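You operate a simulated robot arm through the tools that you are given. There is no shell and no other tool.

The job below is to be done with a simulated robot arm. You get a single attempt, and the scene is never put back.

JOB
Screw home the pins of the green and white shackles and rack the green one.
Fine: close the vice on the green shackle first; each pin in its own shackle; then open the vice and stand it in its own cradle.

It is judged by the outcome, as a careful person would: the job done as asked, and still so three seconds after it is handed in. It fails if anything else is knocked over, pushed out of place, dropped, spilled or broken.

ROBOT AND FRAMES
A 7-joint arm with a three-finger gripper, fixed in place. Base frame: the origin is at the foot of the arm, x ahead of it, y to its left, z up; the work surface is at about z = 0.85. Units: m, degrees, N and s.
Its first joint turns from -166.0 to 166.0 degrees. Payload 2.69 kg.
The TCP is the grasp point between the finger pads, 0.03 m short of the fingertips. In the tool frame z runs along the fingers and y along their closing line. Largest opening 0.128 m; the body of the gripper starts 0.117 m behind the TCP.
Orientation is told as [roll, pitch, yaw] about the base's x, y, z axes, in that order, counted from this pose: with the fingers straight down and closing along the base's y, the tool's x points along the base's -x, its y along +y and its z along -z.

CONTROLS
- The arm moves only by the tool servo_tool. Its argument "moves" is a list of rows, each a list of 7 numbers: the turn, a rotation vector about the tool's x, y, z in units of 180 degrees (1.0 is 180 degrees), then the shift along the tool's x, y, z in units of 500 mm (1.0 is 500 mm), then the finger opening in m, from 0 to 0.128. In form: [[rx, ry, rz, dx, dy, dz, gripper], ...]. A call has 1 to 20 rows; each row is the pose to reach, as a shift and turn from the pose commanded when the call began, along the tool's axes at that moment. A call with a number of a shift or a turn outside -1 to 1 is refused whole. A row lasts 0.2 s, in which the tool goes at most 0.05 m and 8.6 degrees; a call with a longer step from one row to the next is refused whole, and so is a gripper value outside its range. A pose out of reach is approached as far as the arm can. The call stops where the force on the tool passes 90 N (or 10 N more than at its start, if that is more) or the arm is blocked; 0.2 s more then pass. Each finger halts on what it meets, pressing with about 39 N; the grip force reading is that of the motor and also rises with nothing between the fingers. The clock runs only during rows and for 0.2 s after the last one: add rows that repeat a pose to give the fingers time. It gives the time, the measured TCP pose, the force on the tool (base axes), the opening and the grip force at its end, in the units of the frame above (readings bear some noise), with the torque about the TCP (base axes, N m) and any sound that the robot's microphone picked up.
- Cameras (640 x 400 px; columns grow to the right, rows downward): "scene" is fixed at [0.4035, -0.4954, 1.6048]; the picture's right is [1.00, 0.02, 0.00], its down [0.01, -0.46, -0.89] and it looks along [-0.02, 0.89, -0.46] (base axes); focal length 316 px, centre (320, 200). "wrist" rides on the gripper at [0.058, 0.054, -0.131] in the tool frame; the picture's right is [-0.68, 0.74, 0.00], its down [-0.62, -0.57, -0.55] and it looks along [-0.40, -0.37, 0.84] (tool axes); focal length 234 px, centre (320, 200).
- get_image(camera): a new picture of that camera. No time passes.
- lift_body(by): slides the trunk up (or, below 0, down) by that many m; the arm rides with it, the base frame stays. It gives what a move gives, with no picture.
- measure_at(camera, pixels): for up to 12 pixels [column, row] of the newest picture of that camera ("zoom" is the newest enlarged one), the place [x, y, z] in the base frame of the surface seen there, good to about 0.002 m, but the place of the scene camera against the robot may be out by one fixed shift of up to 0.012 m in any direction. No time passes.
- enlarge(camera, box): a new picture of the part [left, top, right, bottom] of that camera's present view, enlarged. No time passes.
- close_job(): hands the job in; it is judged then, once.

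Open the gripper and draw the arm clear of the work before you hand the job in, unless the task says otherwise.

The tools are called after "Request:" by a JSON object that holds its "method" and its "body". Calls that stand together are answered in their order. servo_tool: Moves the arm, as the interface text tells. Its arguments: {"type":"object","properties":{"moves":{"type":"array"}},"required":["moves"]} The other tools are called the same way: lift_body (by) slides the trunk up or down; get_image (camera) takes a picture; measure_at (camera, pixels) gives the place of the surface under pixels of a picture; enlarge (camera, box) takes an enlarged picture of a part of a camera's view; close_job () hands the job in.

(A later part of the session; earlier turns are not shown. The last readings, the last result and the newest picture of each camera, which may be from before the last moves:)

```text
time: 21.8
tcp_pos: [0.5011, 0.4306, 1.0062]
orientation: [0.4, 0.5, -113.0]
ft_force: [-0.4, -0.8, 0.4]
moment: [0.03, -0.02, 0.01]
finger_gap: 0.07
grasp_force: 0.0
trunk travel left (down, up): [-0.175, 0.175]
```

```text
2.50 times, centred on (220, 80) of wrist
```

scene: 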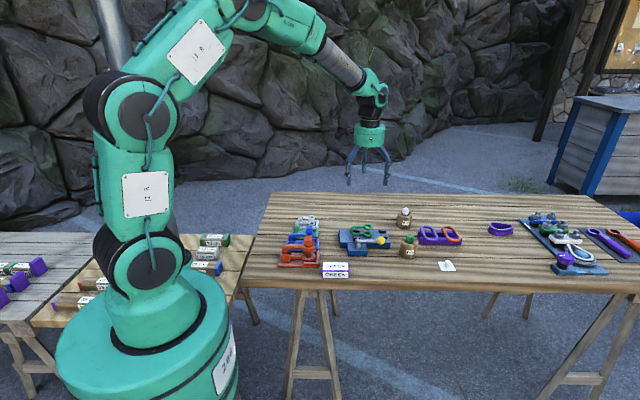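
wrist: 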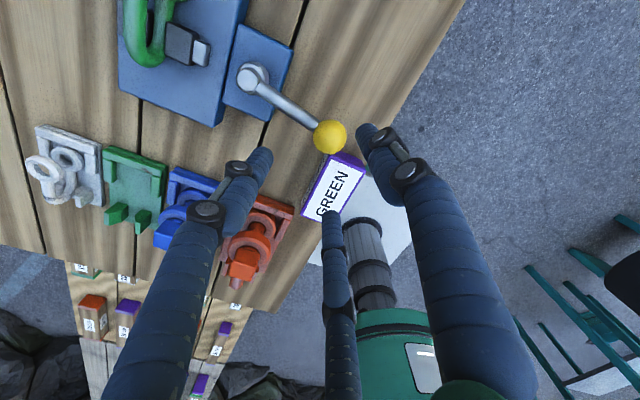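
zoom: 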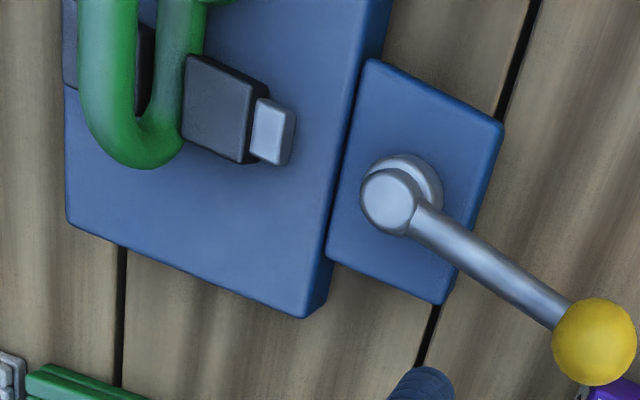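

The vice is closed. I now swing back to zero yaw and move toward the pins for a close view.

Request:
{"method": "servo_tool", "body": {"moves": [[0, 0, -0.0449, 0.03, 0.018, -0.0064, 0.128], [0, 0, -0.0897, 0.06, 0.036, -0.0129, 0.128], [0, 0, -0.1346, 0.09, 0.054, -0.0193, 0.128], [0, 0, -0.1794, 0.121, 0.0714, -0.0257, 0.128], [0, 0, -0.2243, 0.151, 0.0893, -0.0321, 0.128], [0, 0, -0.2691, 0.1815, 0.1071, -0.0386, 0.128], [0, 0, -0.314, 0.2118, 0.125, -0.045, 0.128], [0, 0, -0.3589, 0.242, 0.143, -0.0514, 0.128], [0, 0, -0.4037, 0.2723, 0.161, -0.0579, 0.128], [0, 0, -0.4486, 0.3026, 0.179, -0.0643, 0.128], [0, 0, -0.4934, 0.333, 0.1964, -0.0707, 0.128], [0, 0, -0.5383, 0.363, 0.2143, -0.0771, 0.128], [0, 0, -0.5831, 0.393, 0.232, -0.0836, 0.128], [0, 0, -0.628, 0.4236, 0.25, -0.09, 0.128], [0, 0, -0.628, 0.4236, 0.25, -0.09, 0.128]]}}

Request:
{"method": "get_image", "body": {"camera": "wrist"}}

Request:
{"method": "enlarge", "body": {"camera": "wrist", "box": [200, 60, 480, 260]}}

Request:
{"method": "enlarge", "body": {"camera": "scene", "box": [385, 200, 475, 280]}}

```text
time: 25.0
tcp_pos: [0.6982, 0.5729, 1.0546]
orientation: [0.3, -0.5, 0.1]
ft_force: [-0.5, -0.9, -0.6]
moment: [0.01, -0.01, 0.01]
finger_gap: 0.1281
grasp_force: 0.0
trunk travel left (down, up): [-0.175, 0.175]
```

```text
taken
```

wrist: 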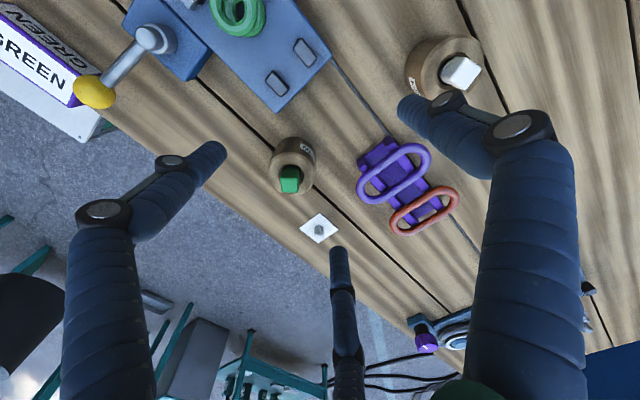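

```text
2.00 times, centred on (340, 160) of wrist
```

zoom: 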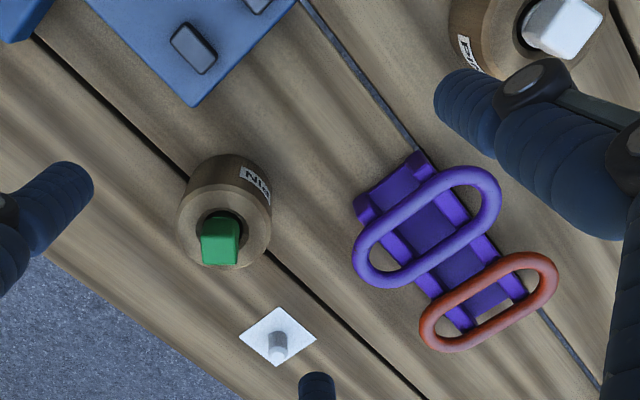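

```text
5.00 times, centred on (430, 240) of scene
```

zoom: 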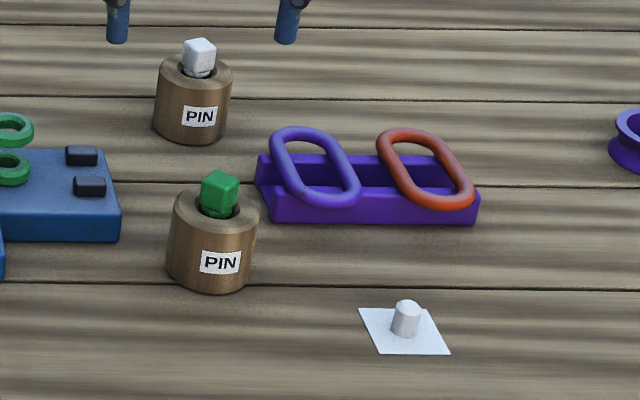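

Wrist shows the green pin head at (289,180) and white pin head at (460,72). I correct the slight tilt and move closer to the green pin to see its head's orientation.

Request:
{"method": "servo_tool", "body": {"moves": [[0.0017, 0.0028, 0, 0.025, -0.03, 0.053, 0.128], [0.0017, 0.0028, 0, 0.05, -0.06, 0.106, 0.128], [0.0017, 0.0028, 0, 0.05, -0.06, 0.106, 0.128]]}}

Request:
{"method": "enlarge", "body": {"camera": "wrist", "box": [220, 100, 420, 260]}}

Request:
{"method": "enlarge", "body": {"camera": "scene", "box": [410, 225, 450, 265]}}

```text
time: 25.8
tcp_pos: [0.6733, 0.544, 1.0013]
orientation: [0.0, 0.0, -0.1]
ft_force: [0.0, 0.3, -0.5]
moment: [0.01, 0.01, 0.03]
finger_gap: 0.1279
grasp_force: 0.1
trunk travel left (down, up): [-0.175, 0.175]
```

```text
2.50 times, centred on (320, 180) of wrist
```

zoom: 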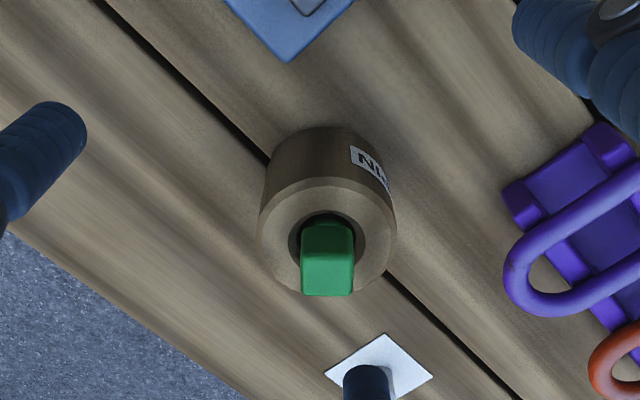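

```text
10.00 times, centred on (430, 245) of scene
```

zoom: 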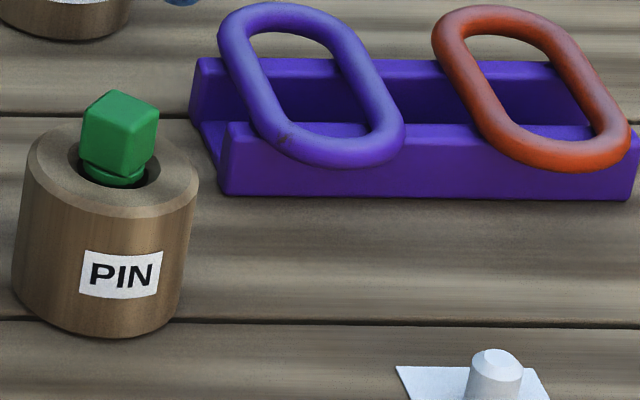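

The head is a cube with its sides turned roughly 45° to the base axes. I zoom in more and measure corners of its top face.

Request:
{"method": "enlarge", "body": {"camera": "wrist", "box": [298, 150, 378, 230]}}

```text
5.00 times, centred on (338, 190) of wrist
```

zoom: 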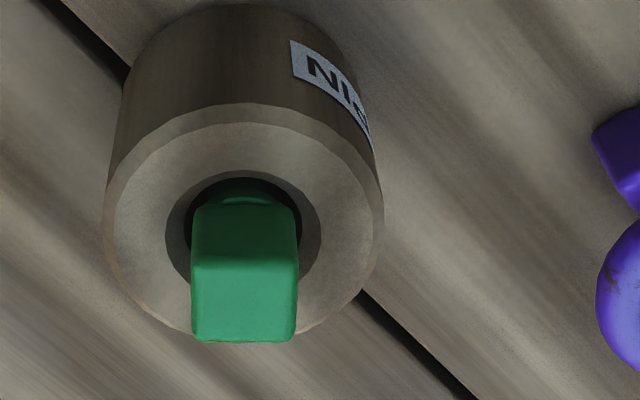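

Request:
{"method": "measure_at", "body": {"camera": "zoom", "pixels": [[199, 268], [291, 268], [289, 334], [201, 334], [245, 300], [200, 215], [292, 215], [245, 270], [160, 200], [340, 210], [245, 130], [285, 190]]}}

```text
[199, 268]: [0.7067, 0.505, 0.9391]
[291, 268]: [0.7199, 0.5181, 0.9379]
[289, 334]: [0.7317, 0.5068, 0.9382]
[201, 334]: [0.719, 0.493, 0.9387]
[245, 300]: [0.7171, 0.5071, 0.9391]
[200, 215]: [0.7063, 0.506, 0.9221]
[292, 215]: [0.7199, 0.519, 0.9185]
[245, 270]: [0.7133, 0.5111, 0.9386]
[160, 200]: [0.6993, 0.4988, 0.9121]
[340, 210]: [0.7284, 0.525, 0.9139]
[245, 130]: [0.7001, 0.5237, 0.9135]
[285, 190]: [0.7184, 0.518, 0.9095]
```

Green head: about 0.02 m cube, centre (0.719, 0.506), top z 0.9385, sides at 45°. Before picking it I measure the clamped shackle's eyes from close above.

Request:
{"method": "servo_tool", "body": {"moves": [[0, 0, 0, 0.0675, 0.039, 0, 0.128], [0, 0, 0, 0.135, 0.078, 0, 0.128], [0, 0, 0, 0.2025, 0.117, 0, 0.128], [0, 0, 0, 0.27, 0.156, 0, 0.128], [0, 0, 0, 0.27, 0.156, 0, 0.128]]}}

Request:
{"method": "enlarge", "body": {"camera": "wrist", "box": [280, 150, 380, 230]}}

Request:
{"method": "enlarge", "body": {"camera": "scene", "box": [335, 215, 395, 255]}}

```text
time: 27.0
tcp_pos: [0.5352, 0.6221, 1.0004]
orientation: [0.0, 0.0, 0.0]
ft_force: [0.0, -0.2, -0.3]
moment: [-0.02, -0.03, 0.0]
finger_gap: 0.1279
grasp_force: 0.1
trunk travel left (down, up): [-0.175, 0.175]
```

```text
5.00 times, centred on (330, 190) of wrist
```

zoom: 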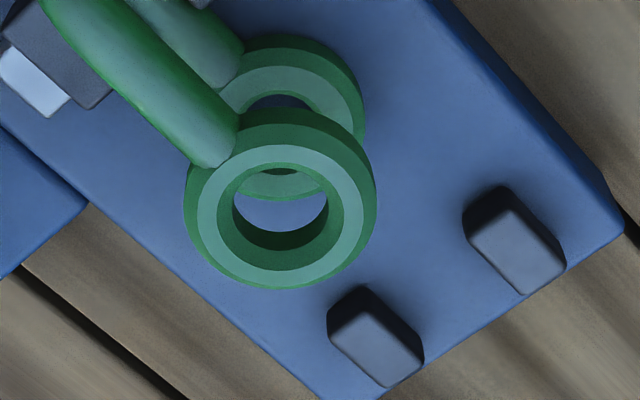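

```text
10.00 times, centred on (365, 235) of scene
```

zoom: 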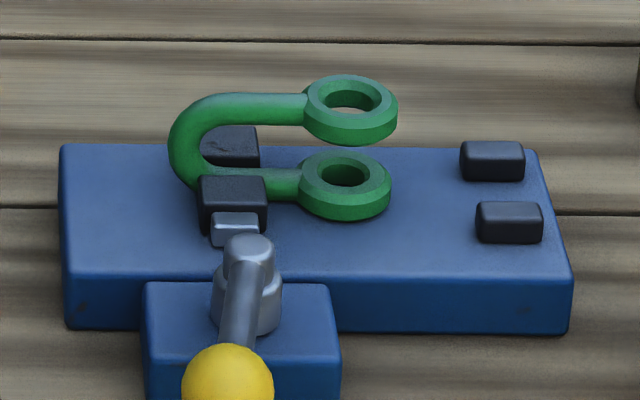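

I measure points around the upper eye's flat face and the lower eye.

Request:
{"method": "enlarge", "body": {"camera": "wrist", "box": [300, 170, 360, 210]}}

```text
10.00 times, centred on (330, 190) of wrist
```

zoom: 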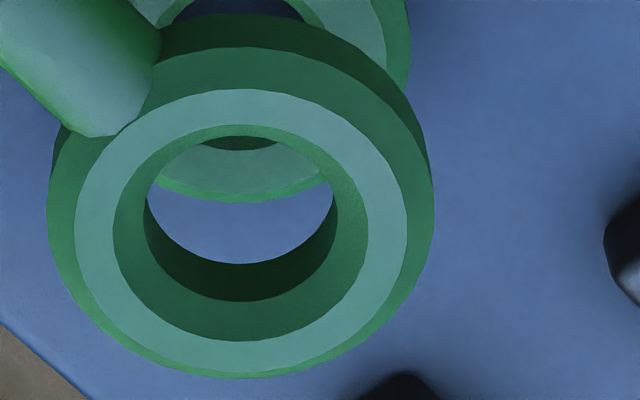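

Request:
{"method": "measure_at", "body": {"camera": "zoom", "pixels": [[94, 232], [388, 226], [241, 106], [241, 355], [345, 325], [140, 325], [340, 138], [75, 180], [241, 320], [250, 185], [420, 230], [60, 230]]}}

```text
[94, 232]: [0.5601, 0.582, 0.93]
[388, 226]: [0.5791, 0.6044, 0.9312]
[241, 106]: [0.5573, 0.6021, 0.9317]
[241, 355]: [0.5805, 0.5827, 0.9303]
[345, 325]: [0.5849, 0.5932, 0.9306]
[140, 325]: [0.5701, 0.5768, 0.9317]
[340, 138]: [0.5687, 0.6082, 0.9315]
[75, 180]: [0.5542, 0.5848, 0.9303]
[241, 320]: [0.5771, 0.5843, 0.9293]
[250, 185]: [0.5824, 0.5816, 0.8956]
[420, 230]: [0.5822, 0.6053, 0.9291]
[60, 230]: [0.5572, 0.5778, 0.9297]
```

Upper eye centre ≈ (0.569, 0.593), top z ≈ 0.931, hole ≈ 0.019 m wide with chamfer. Pose readings carry ~2 mm noise, so I take a few null readings to pin down the true TCP.

Request:
{"method": "servo_tool", "body": {"moves": [[0, 0, 0, 0, 0, 0, 0.128]]}}

Request:
{"method": "servo_tool", "body": {"moves": [[0, 0, 0, 0, 0, 0, 0.128]]}}

Request:
{"method": "servo_tool", "body": {"moves": [[0, 0, 0, 0, 0, 0, 0.128]]}}

Request:
{"method": "servo_tool", "body": {"moves": [[0, 0, 0, 0, 0, 0, 0.128]]}}

Request:
{"method": "servo_tool", "body": {"moves": [[0, 0, 0, 0, 0, 0, 0.128]]}}

```text
time: 27.4
tcp_pos: [0.5364, 0.6202, 1.0006]
orientation: [0.1, 0.0, 0.0]
ft_force: [-0.4, -0.2, -0.2]
moment: [0.0, 0.01, 0.01]
finger_gap: 0.128
grasp_force: 0.0
trunk travel left (down, up): [-0.175, 0.175]
```

```text
time: 27.8
tcp_pos: [0.5364, 0.6212, 1.0014]
orientation: [0.0, 0.0, 0.0]
ft_force: [0.5, 0.4, 0.2]
moment: [-0.01, -0.01, 0.0]
finger_gap: 0.1281
grasp_force: 0.0
trunk travel left (down, up): [-0.175, 0.175]
```

```text
time: 28.2
tcp_pos: [0.5354, 0.6211, 1.0013]
orientation: [0.0, 0.0, 0.0]
ft_force: [-0.1, 0.4, -1.2]
moment: [0.01, -0.01, 0.0]
finger_gap: 0.1278
grasp_force: 0.1
trunk travel left (down, up): [-0.175, 0.175]
```

```text
time: 28.6
tcp_pos: [0.536, 0.6203, 1.0009]
orientation: [0.0, 0.0, 0.1]
ft_force: [1.5, -0.8, 0.2]
moment: [-0.04, 0.03, 0.0]
finger_gap: 0.1279
grasp_force: 0.0
trunk travel left (down, up): [-0.175, 0.175]
```

```text
time: 29.0
tcp_pos: [0.5365, 0.6215, 1.0008]
orientation: [0.0, 0.1, 0.0]
ft_force: [0.2, 0.3, -0.3]
moment: [0.0, -0.01, -0.01]
finger_gap: 0.128
grasp_force: 0.3
trunk travel left (down, up): [-0.175, 0.175]
```

Averaged TCP is (0.5360, 0.6211, 1.0009). I move above the green pin with yaw +45° and a 0.05 opening.

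Request:
{"method": "servo_tool", "body": {"moves": [[0, 0, -0.0417, -0.0611, -0.0385, 0, 0.1], [0, 0, -0.0833, -0.1222, -0.0769, 0, 0.08], [0, 0, -0.125, -0.1833, -0.1154, 0, 0.06], [0, 0, -0.1667, -0.2444, -0.1539, 0, 0.05], [0, 0, -0.2083, -0.3055, -0.1923, 0, 0.05], [0, 0, -0.25, -0.3666, -0.2308, 0, 0.05], [0, 0, -0.25, -0.3666, -0.2308, 0, 0.05], [0, 0, -0.25, -0.3666, -0.2308, 0, 0.05]]}}

Request:
{"method": "enlarge", "body": {"camera": "wrist", "box": [240, 80, 400, 200]}}

Request:
{"method": "enlarge", "body": {"camera": "scene", "box": [385, 190, 465, 270]}}

```text
time: 30.8
tcp_pos: [0.7222, 0.5067, 1.0005]
orientation: [0.1, 0.1, 45.0]
ft_force: [1.0, 0.8, -0.4]
moment: [-0.01, -0.01, 0.0]
finger_gap: 0.05
grasp_force: 0.1
trunk travel left (down, up): [-0.175, 0.175]
```

```text
3.33 times, centred on (320, 140) of wrist
```

zoom: 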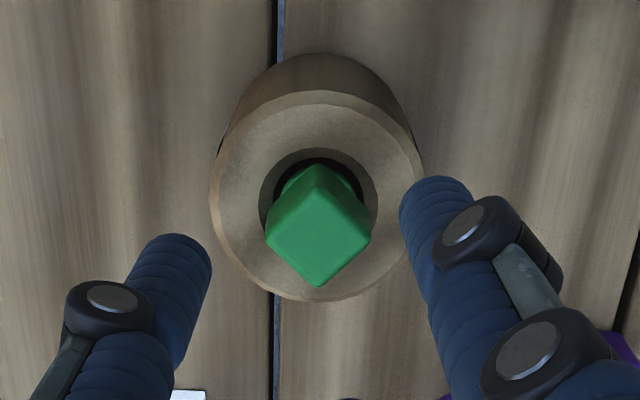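

```text
5.00 times, centred on (425, 230) of scene
```

zoom: 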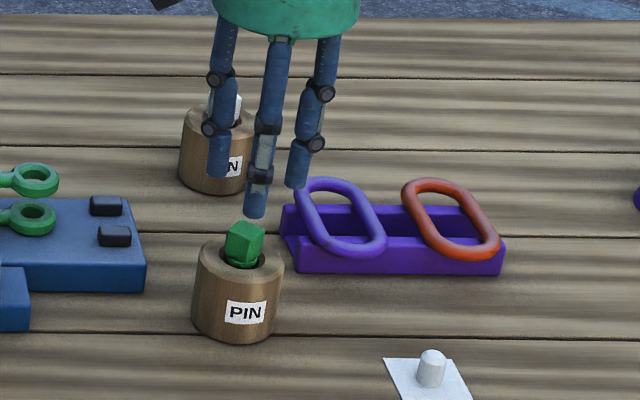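

The head appears about 3 mm toward -x of the TCP; I take null readings to confirm the actual position before descending.

Request:
{"method": "servo_tool", "body": {"moves": [[0, 0, 0, 0, 0, 0, 0.05]]}}

Request:
{"method": "servo_tool", "body": {"moves": [[0, 0, 0, 0, 0, 0, 0.05]]}}

Request:
{"method": "servo_tool", "body": {"moves": [[0, 0, 0, 0, 0, 0, 0.05]]}}

Request:
{"method": "enlarge", "body": {"camera": "wrist", "box": [290, 120, 350, 180]}}

```text
time: 31.2
tcp_pos: [0.7218, 0.5053, 0.9999]
orientation: [0.1, -0.1, 45.0]
ft_force: [-0.1, -0.6, -0.3]
moment: [0.01, -0.01, 0.04]
finger_gap: 0.0499
grasp_force: 0.0
trunk travel left (down, up): [-0.175, 0.175]
```

```text
time: 31.6
tcp_pos: [0.7225, 0.5058, 0.9999]
orientation: [0.0, 0.0, 45.1]
ft_force: [0.3, 0.8, -0.6]
moment: [0.0, 0.0, 0.0]
finger_gap: 0.0502
grasp_force: 0.1
trunk travel left (down, up): [-0.175, 0.175]
```

```text
time: 32.0
tcp_pos: [0.7207, 0.5057, 1.0002]
orientation: [0.0, 0.0, 45.0]
ft_force: [0.0, -0.5, -1.0]
moment: [0.04, 0.02, 0.06]
finger_gap: 0.0499
grasp_force: 0.1
trunk travel left (down, up): [-0.175, 0.175]
```

```text
6.67 times, centred on (320, 150) of wrist
```

zoom: 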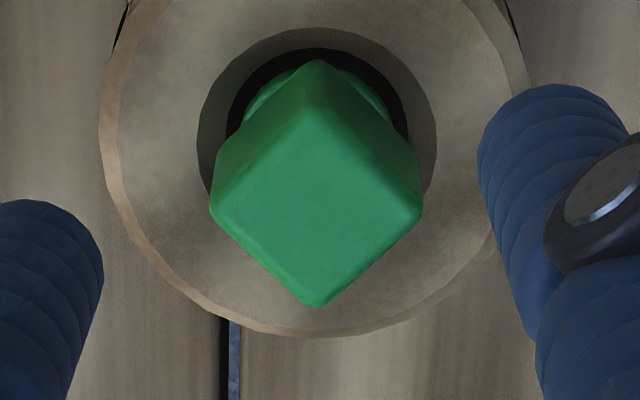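

Request:
{"method": "measure_at", "body": {"camera": "zoom", "pixels": [[225, 208], [318, 130], [410, 205], [318, 292], [318, 210], [270, 170], [365, 170], [365, 255], [270, 255], [318, 70], [180, 120], [450, 120]]}}

```text
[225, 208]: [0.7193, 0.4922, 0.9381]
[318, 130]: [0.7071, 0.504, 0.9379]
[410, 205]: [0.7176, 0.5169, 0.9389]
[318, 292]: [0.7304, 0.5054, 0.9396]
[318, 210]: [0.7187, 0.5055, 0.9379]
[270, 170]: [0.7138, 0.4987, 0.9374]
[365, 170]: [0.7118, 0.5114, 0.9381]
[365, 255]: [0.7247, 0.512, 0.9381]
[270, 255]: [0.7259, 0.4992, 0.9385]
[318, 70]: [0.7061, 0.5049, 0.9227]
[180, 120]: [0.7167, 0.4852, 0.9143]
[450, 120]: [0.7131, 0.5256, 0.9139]
```

Head centre (0.7188, 0.505), yaw ≈ 47°; TCP truly at (0.7218, 0.5059). I correct, descend to TCP z 0.950 and close on the head.

Request:
{"method": "servo_tool", "body": {"moves": [[0, 0, -0.011, 0.0055, 0.003, 0.04, 0.05], [0, 0, -0.011, 0.0055, 0.003, 0.08, 0.05], [0, 0, -0.011, 0.0055, 0.003, 0.1, 0.05], [0, 0, -0.011, 0.0055, 0.003, 0.1, 0.05], [0, 0, -0.011, 0.0055, 0.003, 0.1, 0.026], [0, 0, -0.011, 0.0055, 0.003, 0.1, 0.01], [0, 0, -0.011, 0.0055, 0.003, 0.1, 0.01]]}}

Request:
{"method": "enlarge", "body": {"camera": "wrist", "box": [240, 100, 400, 220]}}

Request:
{"method": "enlarge", "body": {"camera": "scene", "box": [385, 190, 465, 270]}}

```text
time: 33.6
tcp_pos: [0.7192, 0.5052, 0.951]
orientation: [-0.1, 0.0, 47.0]
ft_force: [4.3, 0.8, 1.2]
moment: [0.05, -0.14, 0.0]
finger_gap: 0.0273
grasp_force: 12.6
trunk travel left (down, up): [-0.175, 0.175]
```

```text
3.33 times, centred on (320, 160) of wrist
```

zoom: 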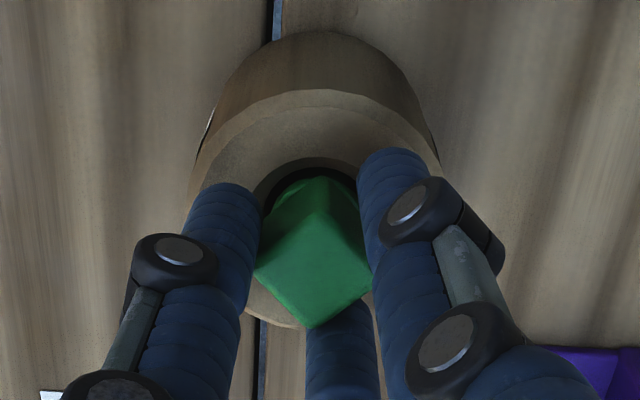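

```text
5.00 times, centred on (425, 230) of scene
```

zoom: 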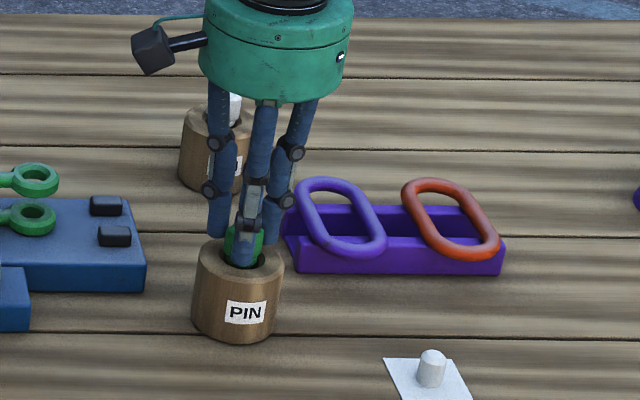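

The gap reads 0.027 with only 12.6 N, so the closing may not be finished. I hold the close command longer.

Request:
{"method": "servo_tool", "body": {"moves": [[0, 0, 0, 0, 0, 0, 0.01], [0, 0, 0, 0, 0, 0, 0.01], [0, 0, 0, 0, 0, 0, 0.01]]}}

Request:
{"method": "enlarge", "body": {"camera": "wrist", "box": [260, 120, 380, 200]}}

```text
time: 34.4
tcp_pos: [0.7181, 0.505, 0.9521]
orientation: [0.0, 0.0, 47.0]
ft_force: [6.6, 2.2, 2.3]
moment: [0.04, -0.22, -0.02]
finger_gap: 0.0269
grasp_force: 12.9
trunk travel left (down, up): [-0.175, 0.175]
```

```text
5.00 times, centred on (320, 160) of wrist
```

zoom: 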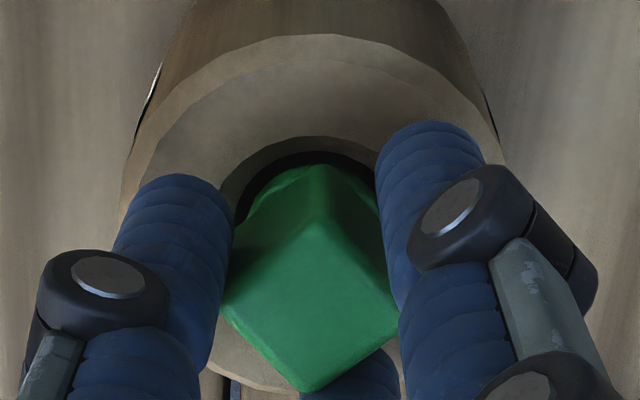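

The gap stays at 0.027, which is near the cube's diagonal rather than its 0.020 sides, so this grip is doubtful. I open, turn the tool 45° and close again to compare.

Request:
{"method": "servo_tool", "body": {"moves": [[0, 0, 0, 0, 0, 0, 0.05], [0, 0, 0, 0, 0, 0, 0.05], [0, 0, 0.042, 0, 0, 0, 0.05], [0, 0, 0.084, 0, 0, 0, 0.05], [0, 0, 0.125, 0, 0, 0, 0.05], [0, 0, 0.167, 0, 0, 0, 0.05], [0, 0, 0.208, 0, 0, 0, 0.05], [0, 0, 0.25, 0, 0, 0, 0.05], [0, 0, 0.25, 0, 0, 0, 0.05]]}}

Request:
{"method": "enlarge", "body": {"camera": "wrist", "box": [260, 120, 380, 200]}}

```text
time: 36.4
tcp_pos: [0.7181, 0.5046, 0.9511]
orientation: [0.0, 0.1, 1.9]
ft_force: [0.0, 0.4, -0.3]
moment: [-0.01, 0.03, 0.03]
finger_gap: 0.0503
grasp_force: 0.1
trunk travel left (down, up): [-0.175, 0.175]
```

```text
5.00 times, centred on (320, 160) of wrist
```

zoom: 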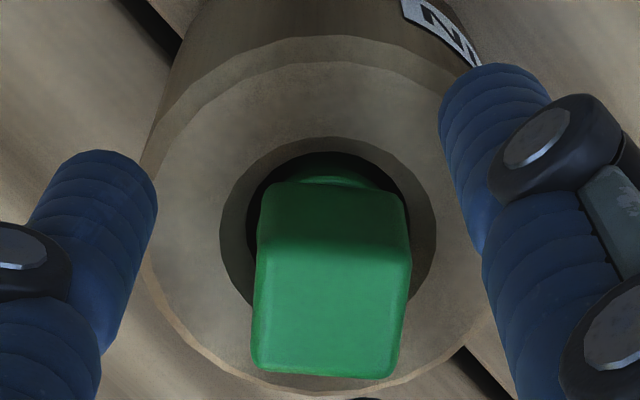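

Request:
{"method": "measure_at", "body": {"camera": "zoom", "pixels": [[265, 253], [402, 258], [392, 370], [260, 362], [325, 310], [265, 200], [400, 205]]}}

Request:
{"method": "servo_tool", "body": {"moves": [[0, 0, 0, 0, 0, 0, 0.03], [0, 0, 0, 0, 0, 0, 0.015], [0, 0, 0, 0, 0, 0, 0.015], [0, 0, 0, 0, 0, 0, 0.015]]}}

Request:
{"method": "enlarge", "body": {"camera": "wrist", "box": [260, 120, 380, 200]}}

```text
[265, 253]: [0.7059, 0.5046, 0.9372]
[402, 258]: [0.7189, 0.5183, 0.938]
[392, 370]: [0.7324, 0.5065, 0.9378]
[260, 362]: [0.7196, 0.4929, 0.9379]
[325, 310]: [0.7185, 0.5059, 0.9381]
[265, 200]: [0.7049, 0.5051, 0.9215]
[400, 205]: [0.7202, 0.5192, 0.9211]
```

```text
time: 37.4
tcp_pos: [0.718, 0.5044, 0.9515]
orientation: [-0.1, 0.0, 1.9]
ft_force: [2.6, 0.7, 0.5]
moment: [0.05, -0.07, 0.04]
finger_gap: 0.0266
grasp_force: 38.8
trunk travel left (down, up): [-0.175, 0.175]
```

```text
5.00 times, centred on (320, 160) of wrist
```

zoom: 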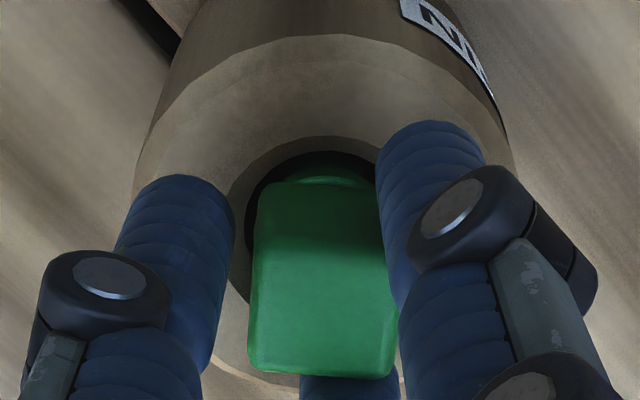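

Again 0.0266, now with full 39 N grip. I lift gently by 15 mm to see whether the pin comes along upright (it would only drop back into its hole).

Request:
{"method": "servo_tool", "body": {"moves": [[0, 0, 0, 0, 0, -0.01, 0.015], [0, 0, 0, 0, 0, -0.02, 0.015], [0, 0, 0, 0, 0, -0.03, 0.015], [0, 0, 0, 0, 0, -0.03, 0.015]]}}

Request:
{"method": "enlarge", "body": {"camera": "wrist", "box": [260, 120, 380, 200]}}

Request:
{"method": "enlarge", "body": {"camera": "scene", "box": [405, 215, 455, 265]}}

```text
time: 38.4
tcp_pos: [0.7175, 0.5068, 0.968]
orientation: [0.0, 0.0, 2.0]
ft_force: [0.8, 0.3, -0.8]
moment: [-0.03, -0.05, 0.01]
finger_gap: 0.0267
grasp_force: 39.3
trunk travel left (down, up): [-0.175, 0.175]
```

```text
5.00 times, centred on (320, 160) of wrist
```

zoom: 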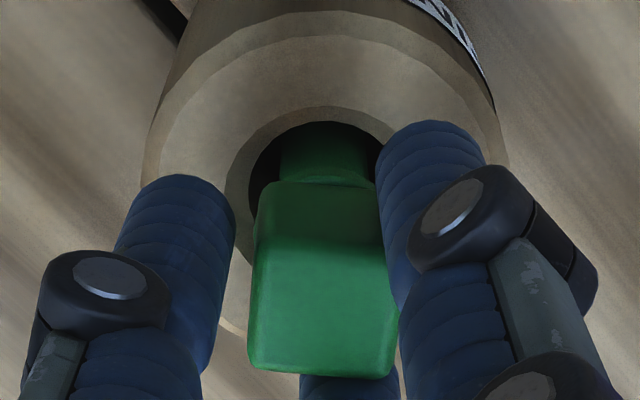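

```text
8.00 times, centred on (430, 240) of scene
```

zoom: 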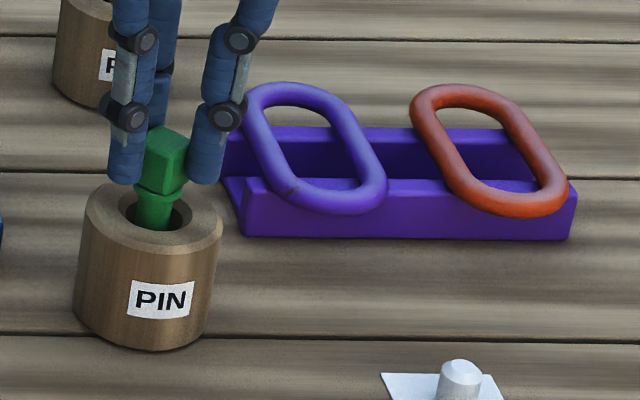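

The pin lifts upright and firmly held. I raise it clear of the block and inspect the shaft.

Request:
{"method": "servo_tool", "body": {"moves": [[0, 0, 0, 0, 0, -0.04, 0.015], [0, 0, 0, 0, 0, -0.08, 0.015], [0, 0, 0, 0, 0, -0.13, 0.015], [0, 0, 0, 0, 0, -0.17, 0.015], [0, 0, 0, 0, 0, -0.17, 0.015]]}}

Request:
{"method": "enlarge", "body": {"camera": "wrist", "box": [240, 80, 400, 200]}}

Request:
{"method": "enlarge", "body": {"camera": "scene", "box": [405, 195, 455, 245]}}

```text
time: 39.6
tcp_pos: [0.7185, 0.5068, 1.0532]
orientation: [-0.1, 0.1, 2.0]
ft_force: [-0.3, 0.1, -1.7]
moment: [0.06, -0.07, 0.01]
finger_gap: 0.0264
grasp_force: 39.6
trunk travel left (down, up): [-0.175, 0.175]
```

```text
3.33 times, centred on (320, 140) of wrist
```

zoom: 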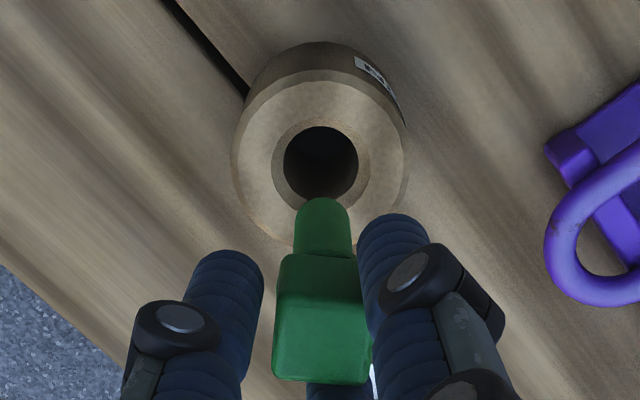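

```text
8.00 times, centred on (430, 220) of scene
```

zoom: 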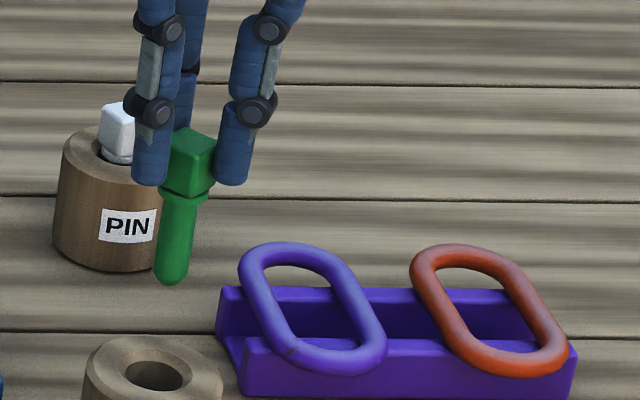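

The shaft looks straight down with a rounded tip. I measure along it to confirm its length and where the tip sits relative to the TCP.

Request:
{"method": "measure_at", "body": {"camera": "wrist", "pixels": [[320, 142], [320, 148], [320, 154], [312, 150], [329, 150], [320, 162], [320, 180], [320, 190], [310, 172], [330, 172]]}}

Request:
{"method": "measure_at", "body": {"camera": "zoom", "pixels": [[172, 276], [175, 250], [178, 205], [190, 170], [192, 140]]}}

```text
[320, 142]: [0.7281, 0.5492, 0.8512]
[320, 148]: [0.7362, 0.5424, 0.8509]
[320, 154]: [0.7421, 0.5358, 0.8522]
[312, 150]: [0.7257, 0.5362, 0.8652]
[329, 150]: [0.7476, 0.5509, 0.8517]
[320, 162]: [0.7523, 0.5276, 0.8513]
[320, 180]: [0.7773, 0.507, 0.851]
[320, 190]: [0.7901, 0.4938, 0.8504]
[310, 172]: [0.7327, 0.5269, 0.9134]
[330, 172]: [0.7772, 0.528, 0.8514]
```

```text
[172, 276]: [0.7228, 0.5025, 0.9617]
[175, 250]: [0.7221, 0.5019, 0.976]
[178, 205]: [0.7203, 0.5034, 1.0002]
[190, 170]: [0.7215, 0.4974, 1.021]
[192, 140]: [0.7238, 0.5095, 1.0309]
```

Request:
{"method": "get_image", "body": {"camera": "wrist"}}

Request:
{"method": "enlarge", "body": {"camera": "wrist", "box": [290, 130, 350, 200]}}

Request:
{"method": "measure_at", "body": {"camera": "wrist", "pixels": [[320, 142], [320, 148], [320, 153], [314, 150], [327, 150], [320, 164], [320, 174], [320, 185], [308, 172], [332, 172]]}}

```text
taken
```

wrist: 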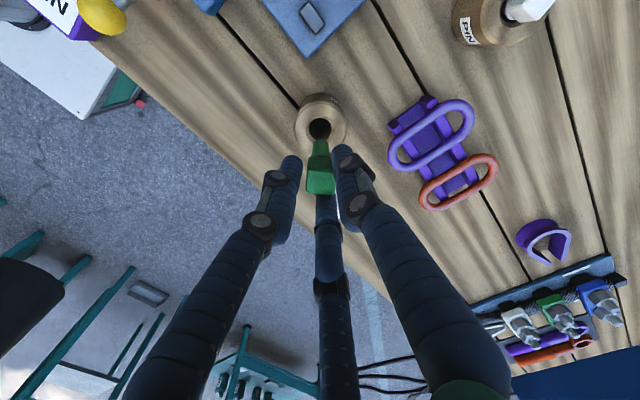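

```text
5.71 times, centred on (320, 165) of wrist
```

zoom: 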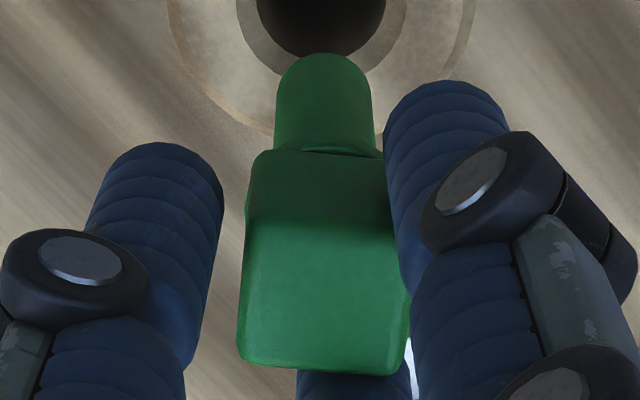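

```text
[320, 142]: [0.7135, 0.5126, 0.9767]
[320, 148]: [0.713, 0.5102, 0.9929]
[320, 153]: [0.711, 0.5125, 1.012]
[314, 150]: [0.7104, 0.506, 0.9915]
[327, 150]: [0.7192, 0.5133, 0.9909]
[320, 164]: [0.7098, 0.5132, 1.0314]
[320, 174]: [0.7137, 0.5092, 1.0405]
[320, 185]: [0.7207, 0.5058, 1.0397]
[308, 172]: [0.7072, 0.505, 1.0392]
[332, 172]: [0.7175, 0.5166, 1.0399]
```

Shaft ≈0.015 m thick, tip ≈0.048 m below the head, hole 0.019 m with chamfer. I move the pin over the eye and meanwhile turn the yaw to +122° to leave room for clockwise screwing.

Request:
{"method": "servo_tool", "body": {"moves": [[0, 0, -0.0444, 0.0194, 0.0121, 0, 0.015], [0, 0, -0.0889, 0.0388, 0.0242, 0, 0.015], [0, 0, -0.1333, 0.0582, 0.0364, 0, 0.015], [0, 0, -0.1778, 0.0777, 0.0485, 0, 0.015], [0, 0, -0.2222, 0.0971, 0.0606, 0, 0.015], [0, 0, -0.2667, 0.1165, 0.0727, 0, 0.015], [0, 0, -0.3111, 0.1359, 0.0848, 0, 0.015], [0, 0, -0.3556, 0.1553, 0.097, 0, 0.015], [0, 0, -0.4, 0.1747, 0.1091, 0, 0.015], [0, 0, -0.4444, 0.1941, 0.1212, 0, 0.015], [0, 0, -0.4889, 0.2136, 0.1333, 0, 0.015], [0, 0, -0.5333, 0.233, 0.1454, 0, 0.015], [0, 0, -0.5778, 0.2524, 0.1576, 0, 0.015], [0, 0, -0.6222, 0.2718, 0.1697, 0, 0.015], [0, 0, -0.6667, 0.2912, 0.1818, 0, 0.015], [0, 0, -0.6667, 0.2912, 0.1818, 0, 0.015], [0, 0, -0.6667, 0.2912, 0.1818, 0, 0.015]]}}

Request:
{"method": "get_image", "body": {"camera": "wrist"}}

Request:
{"method": "enlarge", "body": {"camera": "wrist", "box": [260, 100, 380, 200]}}

Request:
{"method": "enlarge", "body": {"camera": "scene", "box": [335, 195, 395, 245]}}

```text
time: 43.2
tcp_pos: [0.5698, 0.5922, 1.0503]
orientation: [0.0, 0.0, 121.9]
ft_force: [0.4, -0.2, -0.8]
moment: [0.01, 0.01, -0.02]
finger_gap: 0.0264
grasp_force: 38.7
trunk travel left (down, up): [-0.175, 0.175]
```

```text
taken
```

wrist: 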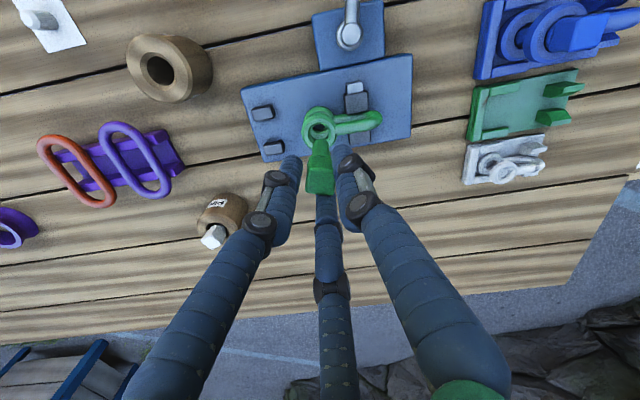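

```text
4.00 times, centred on (320, 150) of wrist
```

zoom: 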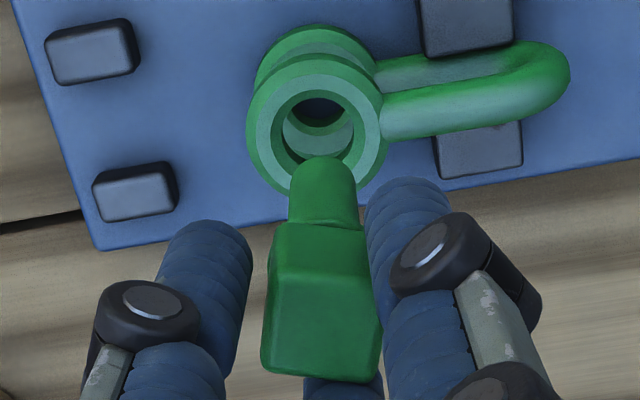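

```text
8.00 times, centred on (365, 220) of scene
```

zoom: 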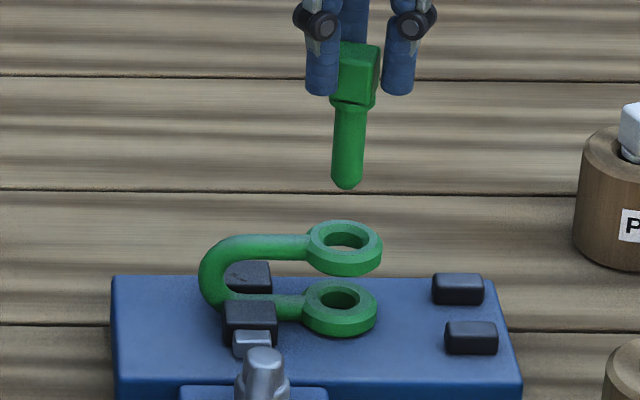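

Yaw 122° was reached. The eye seems a few mm off the pin's axis in this view, so I re-measure the eye ring from here.

Request:
{"method": "measure_at", "body": {"camera": "zoom", "pixels": [[343, 170], [347, 230], [338, 262], [345, 238]]}}

Request:
{"method": "enlarge", "body": {"camera": "wrist", "box": [290, 100, 350, 150]}}

```text
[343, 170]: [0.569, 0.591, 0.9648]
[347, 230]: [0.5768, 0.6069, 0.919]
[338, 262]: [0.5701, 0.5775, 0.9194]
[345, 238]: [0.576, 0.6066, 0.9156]
```

```text
8.00 times, centred on (320, 125) of wrist
```

zoom: 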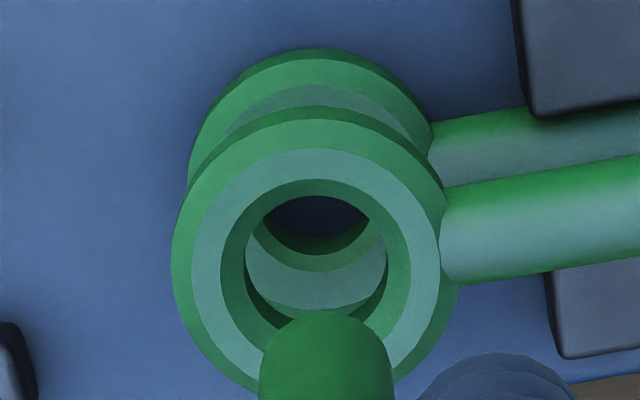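

Request:
{"method": "measure_at", "body": {"camera": "zoom", "pixels": [[206, 272], [426, 258], [316, 164], [235, 195], [397, 190], [225, 330], [410, 320], [215, 220], [420, 215], [326, 345], [326, 380], [300, 390]]}}

```text
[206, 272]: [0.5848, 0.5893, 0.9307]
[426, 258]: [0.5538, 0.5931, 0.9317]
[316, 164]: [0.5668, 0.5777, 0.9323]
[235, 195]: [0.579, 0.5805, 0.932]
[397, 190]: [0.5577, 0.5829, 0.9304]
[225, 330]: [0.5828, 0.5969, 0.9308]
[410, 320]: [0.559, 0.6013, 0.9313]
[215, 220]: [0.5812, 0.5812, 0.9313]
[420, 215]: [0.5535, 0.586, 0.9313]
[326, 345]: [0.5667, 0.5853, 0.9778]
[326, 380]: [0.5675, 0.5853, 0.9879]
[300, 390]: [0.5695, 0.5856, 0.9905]
```

Eye centre fits to (0.5692, 0.5915) and the shaft axis to (0.569, 0.5925): aligned within 1 mm. I lower the pin through the upper eye to TCP z≈0.985.

Request:
{"method": "servo_tool", "body": {"moves": [[0, 0, 0, 0, 0, 0.03, 0.015], [0, 0, 0, 0, 0, 0.06, 0.015], [0, 0, 0, 0, 0, 0.08, 0.015], [0, 0, 0, 0, 0, 0.1, 0.015], [0, 0, 0, 0, 0, 0.115, 0.015], [0, 0, 0, 0, 0, 0.13, 0.015], [0, 0, 0, 0, 0, 0.13, 0.015]]}}

Request:
{"method": "enlarge", "body": {"camera": "scene", "box": [335, 205, 395, 255]}}

Request:
{"method": "enlarge", "body": {"camera": "wrist", "box": [260, 100, 380, 200]}}

```text
time: 44.8
tcp_pos: [0.5691, 0.5912, 0.9869]
orientation: [0.0, 0.0, 122.0]
ft_force: [0.6, 0.2, -0.4]
moment: [-0.01, 0.0, 0.01]
finger_gap: 0.0267
grasp_force: 38.8
trunk travel left (down, up): [-0.175, 0.175]
```

```text
8.00 times, centred on (365, 230) of scene
```

zoom: 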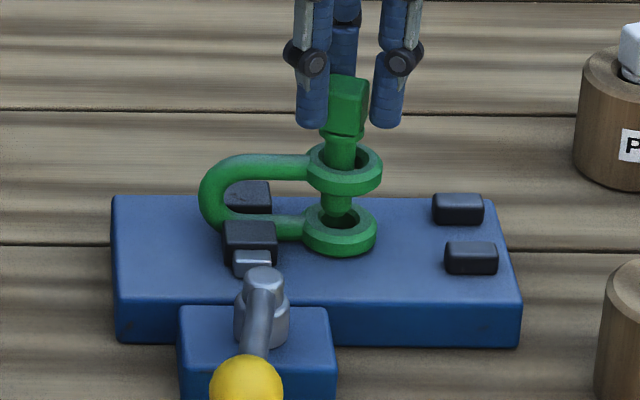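

```text
4.00 times, centred on (320, 150) of wrist
```

zoom: 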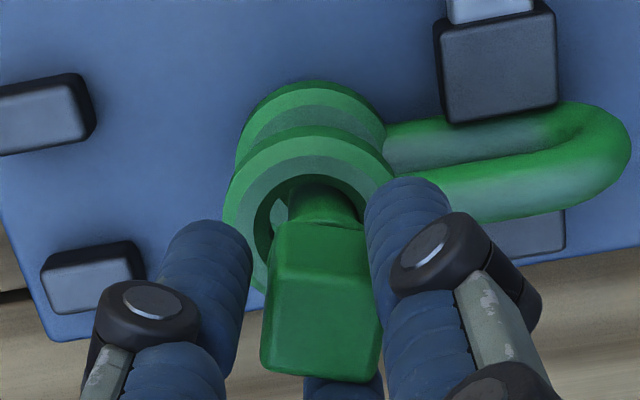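

The pin is through the upper eye without contact. I lower slowly to feel the lower eye's thread.

Request:
{"method": "servo_tool", "body": {"moves": [[0, 0, 0, 0, 0, 0.004, 0.015], [0, 0, 0, 0, 0, 0.008, 0.015], [0, 0, 0, 0, 0, 0.012, 0.015], [0, 0, 0, 0, 0, 0.016, 0.015], [0, 0, 0, 0, 0, 0.02, 0.015]]}}

```text
time: 46.0
tcp_pos: [0.5707, 0.5915, 0.9797]
orientation: [-0.4, -0.2, 122.1]
ft_force: [6.7, 0.3, 22.8]
moment: [-0.03, 0.4, -0.01]
finger_gap: 0.0264
grasp_force: 39.1
trunk travel left (down, up): [-0.175, 0.175]
```

Contact at TCP z≈0.980 with ~23 N: the tip sits on the lower eye's thread. I start turning clockwise 112° while keeping the light downward pressure.

Request:
{"method": "servo_tool", "body": {"moves": [[0, 0, 0.0444, 0, 0, 0, 0.015], [0, 0, 0.0889, 0, 0, 0, 0.015], [0, 0, 0.1333, 0, 0, 0, 0.015], [0, 0, 0.1778, 0, 0, 0, 0.015], [0, 0, 0.2222, 0, 0, 0, 0.015], [0, 0, 0.2667, 0, 0, 0, 0.015], [0, 0, 0.3111, 0, 0, 0, 0.015], [0, 0, 0.3556, 0, 0, 0, 0.015], [0, 0, 0.4, 0, 0, 0, 0.015], [0, 0, 0.4444, 0, 0, 0, 0.015], [0, 0, 0.4889, 0, 0, 0, 0.015], [0, 0, 0.5333, 0, 0, 0, 0.015], [0, 0, 0.5778, 0, 0, 0, 0.015], [0, 0, 0.6222, 0, 0, 0, 0.015]]}}

Request:
{"method": "enlarge", "body": {"camera": "wrist", "box": [260, 100, 380, 200]}}

Request:
{"method": "enlarge", "body": {"camera": "scene", "box": [335, 205, 395, 255]}}

```text
time: 49.0
tcp_pos: [0.5682, 0.5921, 0.9762]
orientation: [0.0, 0.0, 9.9]
ft_force: [-5.2, 14.2, 19.4]
moment: [0.83, -0.1, -0.04]
finger_gap: 0.0267
grasp_force: 39.1
trunk travel left (down, up): [-0.175, 0.175]
```

```text
4.00 times, centred on (320, 150) of wrist
```

zoom: 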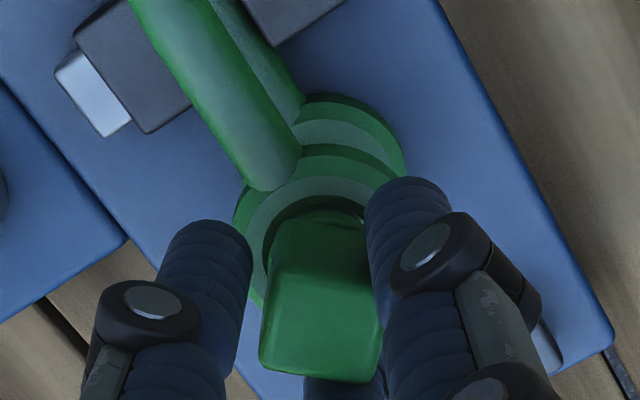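

```text
8.00 times, centred on (365, 230) of scene
```

zoom: 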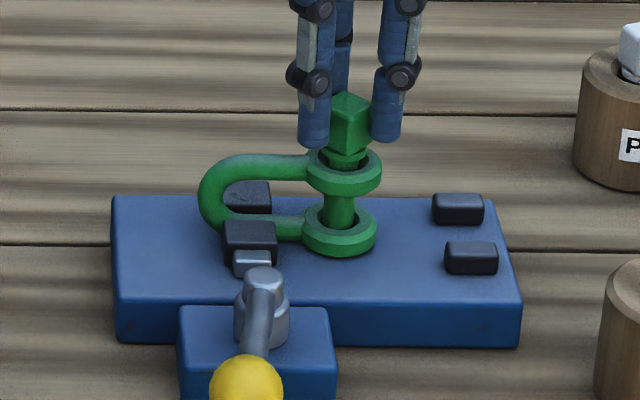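

The pin has sunk about 3.5 mm and turns with the fingers; a side force of +14 N in y shows slight misalignment. I shift 2 mm in +y and keep turning clockwise with a slow descent.

Request:
{"method": "servo_tool", "body": {"moves": [[0, 0, 0.0, 0.0007, 0.0042, 0, 0.015], [0, 0, 0.0444, 0.0007, 0.0042, 0.0004, 0.015], [0, 0, 0.0889, 0.0007, 0.0042, 0.0008, 0.015], [0, 0, 0.1333, 0.0007, 0.0042, 0.0012, 0.015], [0, 0, 0.1778, 0.0007, 0.0042, 0.0016, 0.015], [0, 0, 0.2222, 0.0007, 0.0042, 0.002, 0.015], [0, 0, 0.2667, 0.0007, 0.0042, 0.0024, 0.015], [0, 0, 0.3111, 0.0007, 0.0042, 0.0028, 0.015], [0, 0, 0.3556, 0.0007, 0.0042, 0.0032, 0.015], [0, 0, 0.4, 0.0007, 0.0042, 0.0036, 0.015], [0, 0, 0.4444, 0.0007, 0.0042, 0.004, 0.015], [0, 0, 0.4889, 0.0007, 0.0042, 0.0044, 0.015], [0, 0, 0.5333, 0.0007, 0.0042, 0.0048, 0.015], [0, 0, 0.5778, 0.0007, 0.0042, 0.0052, 0.015], [0, 0, 0.6222, 0.0007, 0.0042, 0.0056, 0.015]]}}

Request:
{"method": "enlarge", "body": {"camera": "wrist", "box": [260, 100, 380, 200]}}

Request:
{"method": "enlarge", "body": {"camera": "scene", "box": [335, 205, 395, 255]}}

```text
time: 52.2
tcp_pos: [0.5681, 0.5936, 0.9742]
orientation: [0.1, 0.1, -102.1]
ft_force: [24.9, -0.9, 18.3]
moment: [-0.08, -1.11, 0.04]
finger_gap: 0.0263
grasp_force: 39.7
trunk travel left (down, up): [-0.175, 0.175]
```

```text
4.00 times, centred on (320, 150) of wrist
```

zoom: 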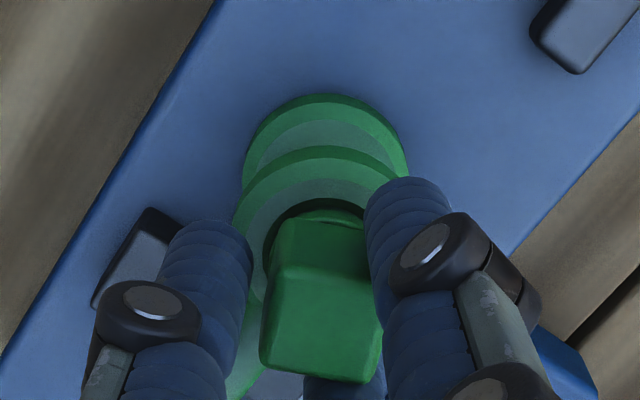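

```text
8.00 times, centred on (365, 230) of scene
```

zoom: 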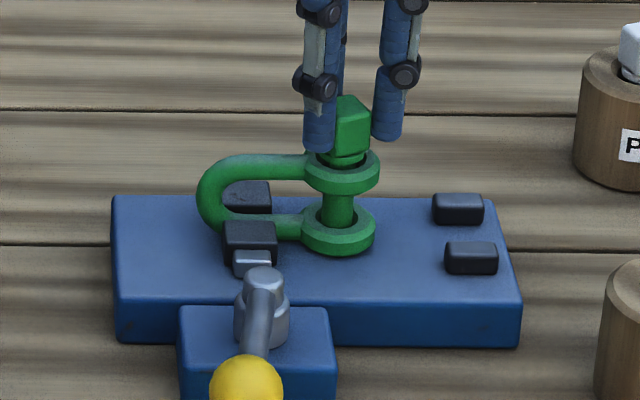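

The pin keeps advancing as it turns; side force follows the tool's +y, so the pin sits slightly off-centre in the grip. I compensate by orbiting about the pin axis and turn another 64° clockwise.

Request:
{"method": "servo_tool", "body": {"moves": [[0, 0, 0, 0, 0.004, 0, 0.015], [0, 0, 0.0444, -0.0006, 0.004, 0.0005, 0.015], [0, 0, 0.0889, -0.0011, 0.0038, 0.001, 0.015], [0, 0, 0.1333, -0.0016, 0.0037, 0.0015, 0.015], [0, 0, 0.1778, -0.0021, 0.0034, 0.002, 0.015], [0, 0, 0.2222, -0.0026, 0.0031, 0.0025, 0.015], [0, 0, 0.2667, -0.003, 0.0027, 0.003, 0.015], [0, 0, 0.3111, -0.0033, 0.0022, 0.0035, 0.015], [0, 0, 0.3556, -0.0036, 0.0018, 0.004, 0.015]]}}

Request:
{"method": "enlarge", "body": {"camera": "wrist", "box": [260, 100, 380, 200]}}

Request:
{"method": "enlarge", "body": {"camera": "scene", "box": [335, 205, 395, 255]}}

```text
time: 53.3
tcp_pos: [0.5638, 0.5828, 0.9648]
orientation: [-0.9, 0.7, -125.3]
ft_force: [-1.9, 12.5, 14.1]
moment: [0.63, 0.4, 0.01]
finger_gap: 0.0254
grasp_force: 38.9
out of reach, approached as far as the arm can: row 4, 5
trunk travel left (down, up): [-0.175, 0.175]
stopped in row 5: the force on the tool passed its limit at 115 N (the readings are from after the stop); the commanded pose is now the measured one
```

```text
4.00 times, centred on (320, 150) of wrist
```

zoom: 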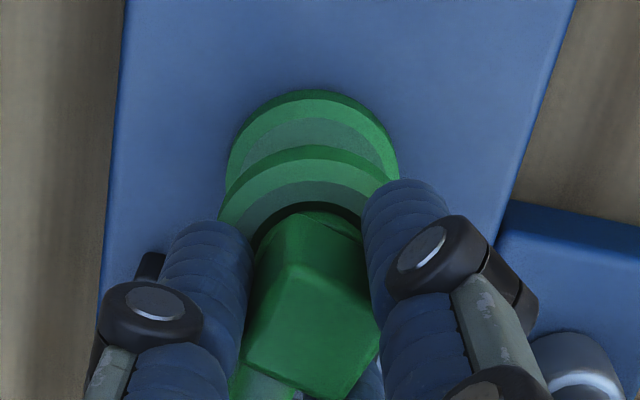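

```text
8.00 times, centred on (365, 230) of scene
```

zoom: 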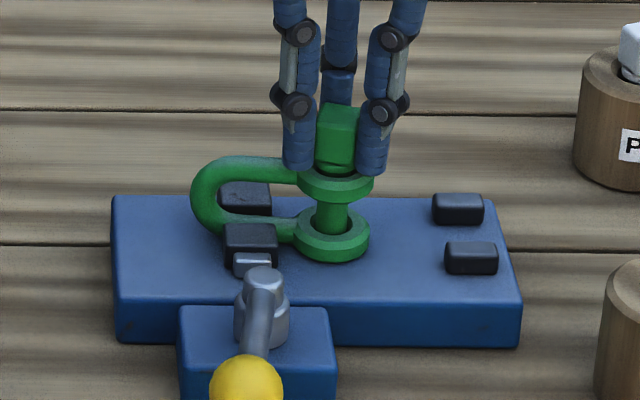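

A joint limit around yaw -120° made the arm deviate and shove the shackle a little. I release the head now, rise, and inspect what moved.

Request:
{"method": "servo_tool", "body": {"moves": [[0, 0, 0, 0, 0, 0, 0.05], [0, 0, 0, 0, 0, 0, 0.05], [0, 0, 0, 0, 0, -0.04, 0.06], [0, 0, 0, 0, 0, -0.09, 0.06], [0, 0, 0, 0, 0, -0.09, 0.06]]}}

Request:
{"method": "enlarge", "body": {"camera": "wrist", "box": [240, 60, 400, 180]}}

Request:
{"method": "enlarge", "body": {"camera": "scene", "box": [335, 205, 395, 255]}}

```text
time: 54.5
tcp_pos: [0.563, 0.5796, 1.008]
orientation: [-0.8, 0.4, -125.4]
ft_force: [-0.9, -0.9, -0.6]
moment: [0.0, -0.02, 0.0]
finger_gap: 0.0599
grasp_force: 0.1
trunk travel left (down, up): [-0.175, 0.175]
```

```text
3.33 times, centred on (320, 120) of wrist
```

zoom: 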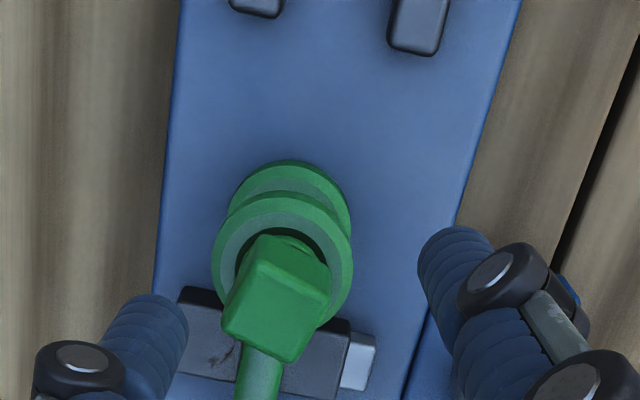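

```text
8.00 times, centred on (365, 230) of scene
```

zoom: 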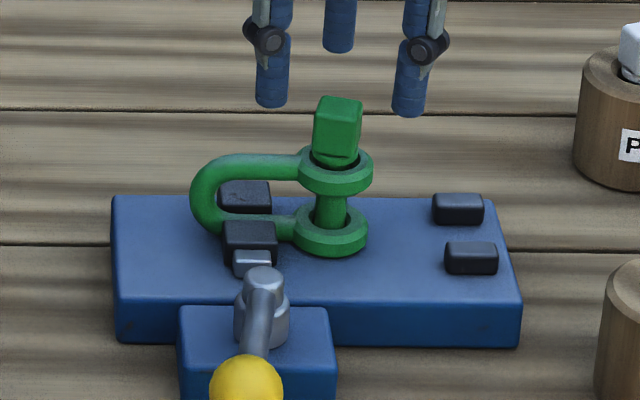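

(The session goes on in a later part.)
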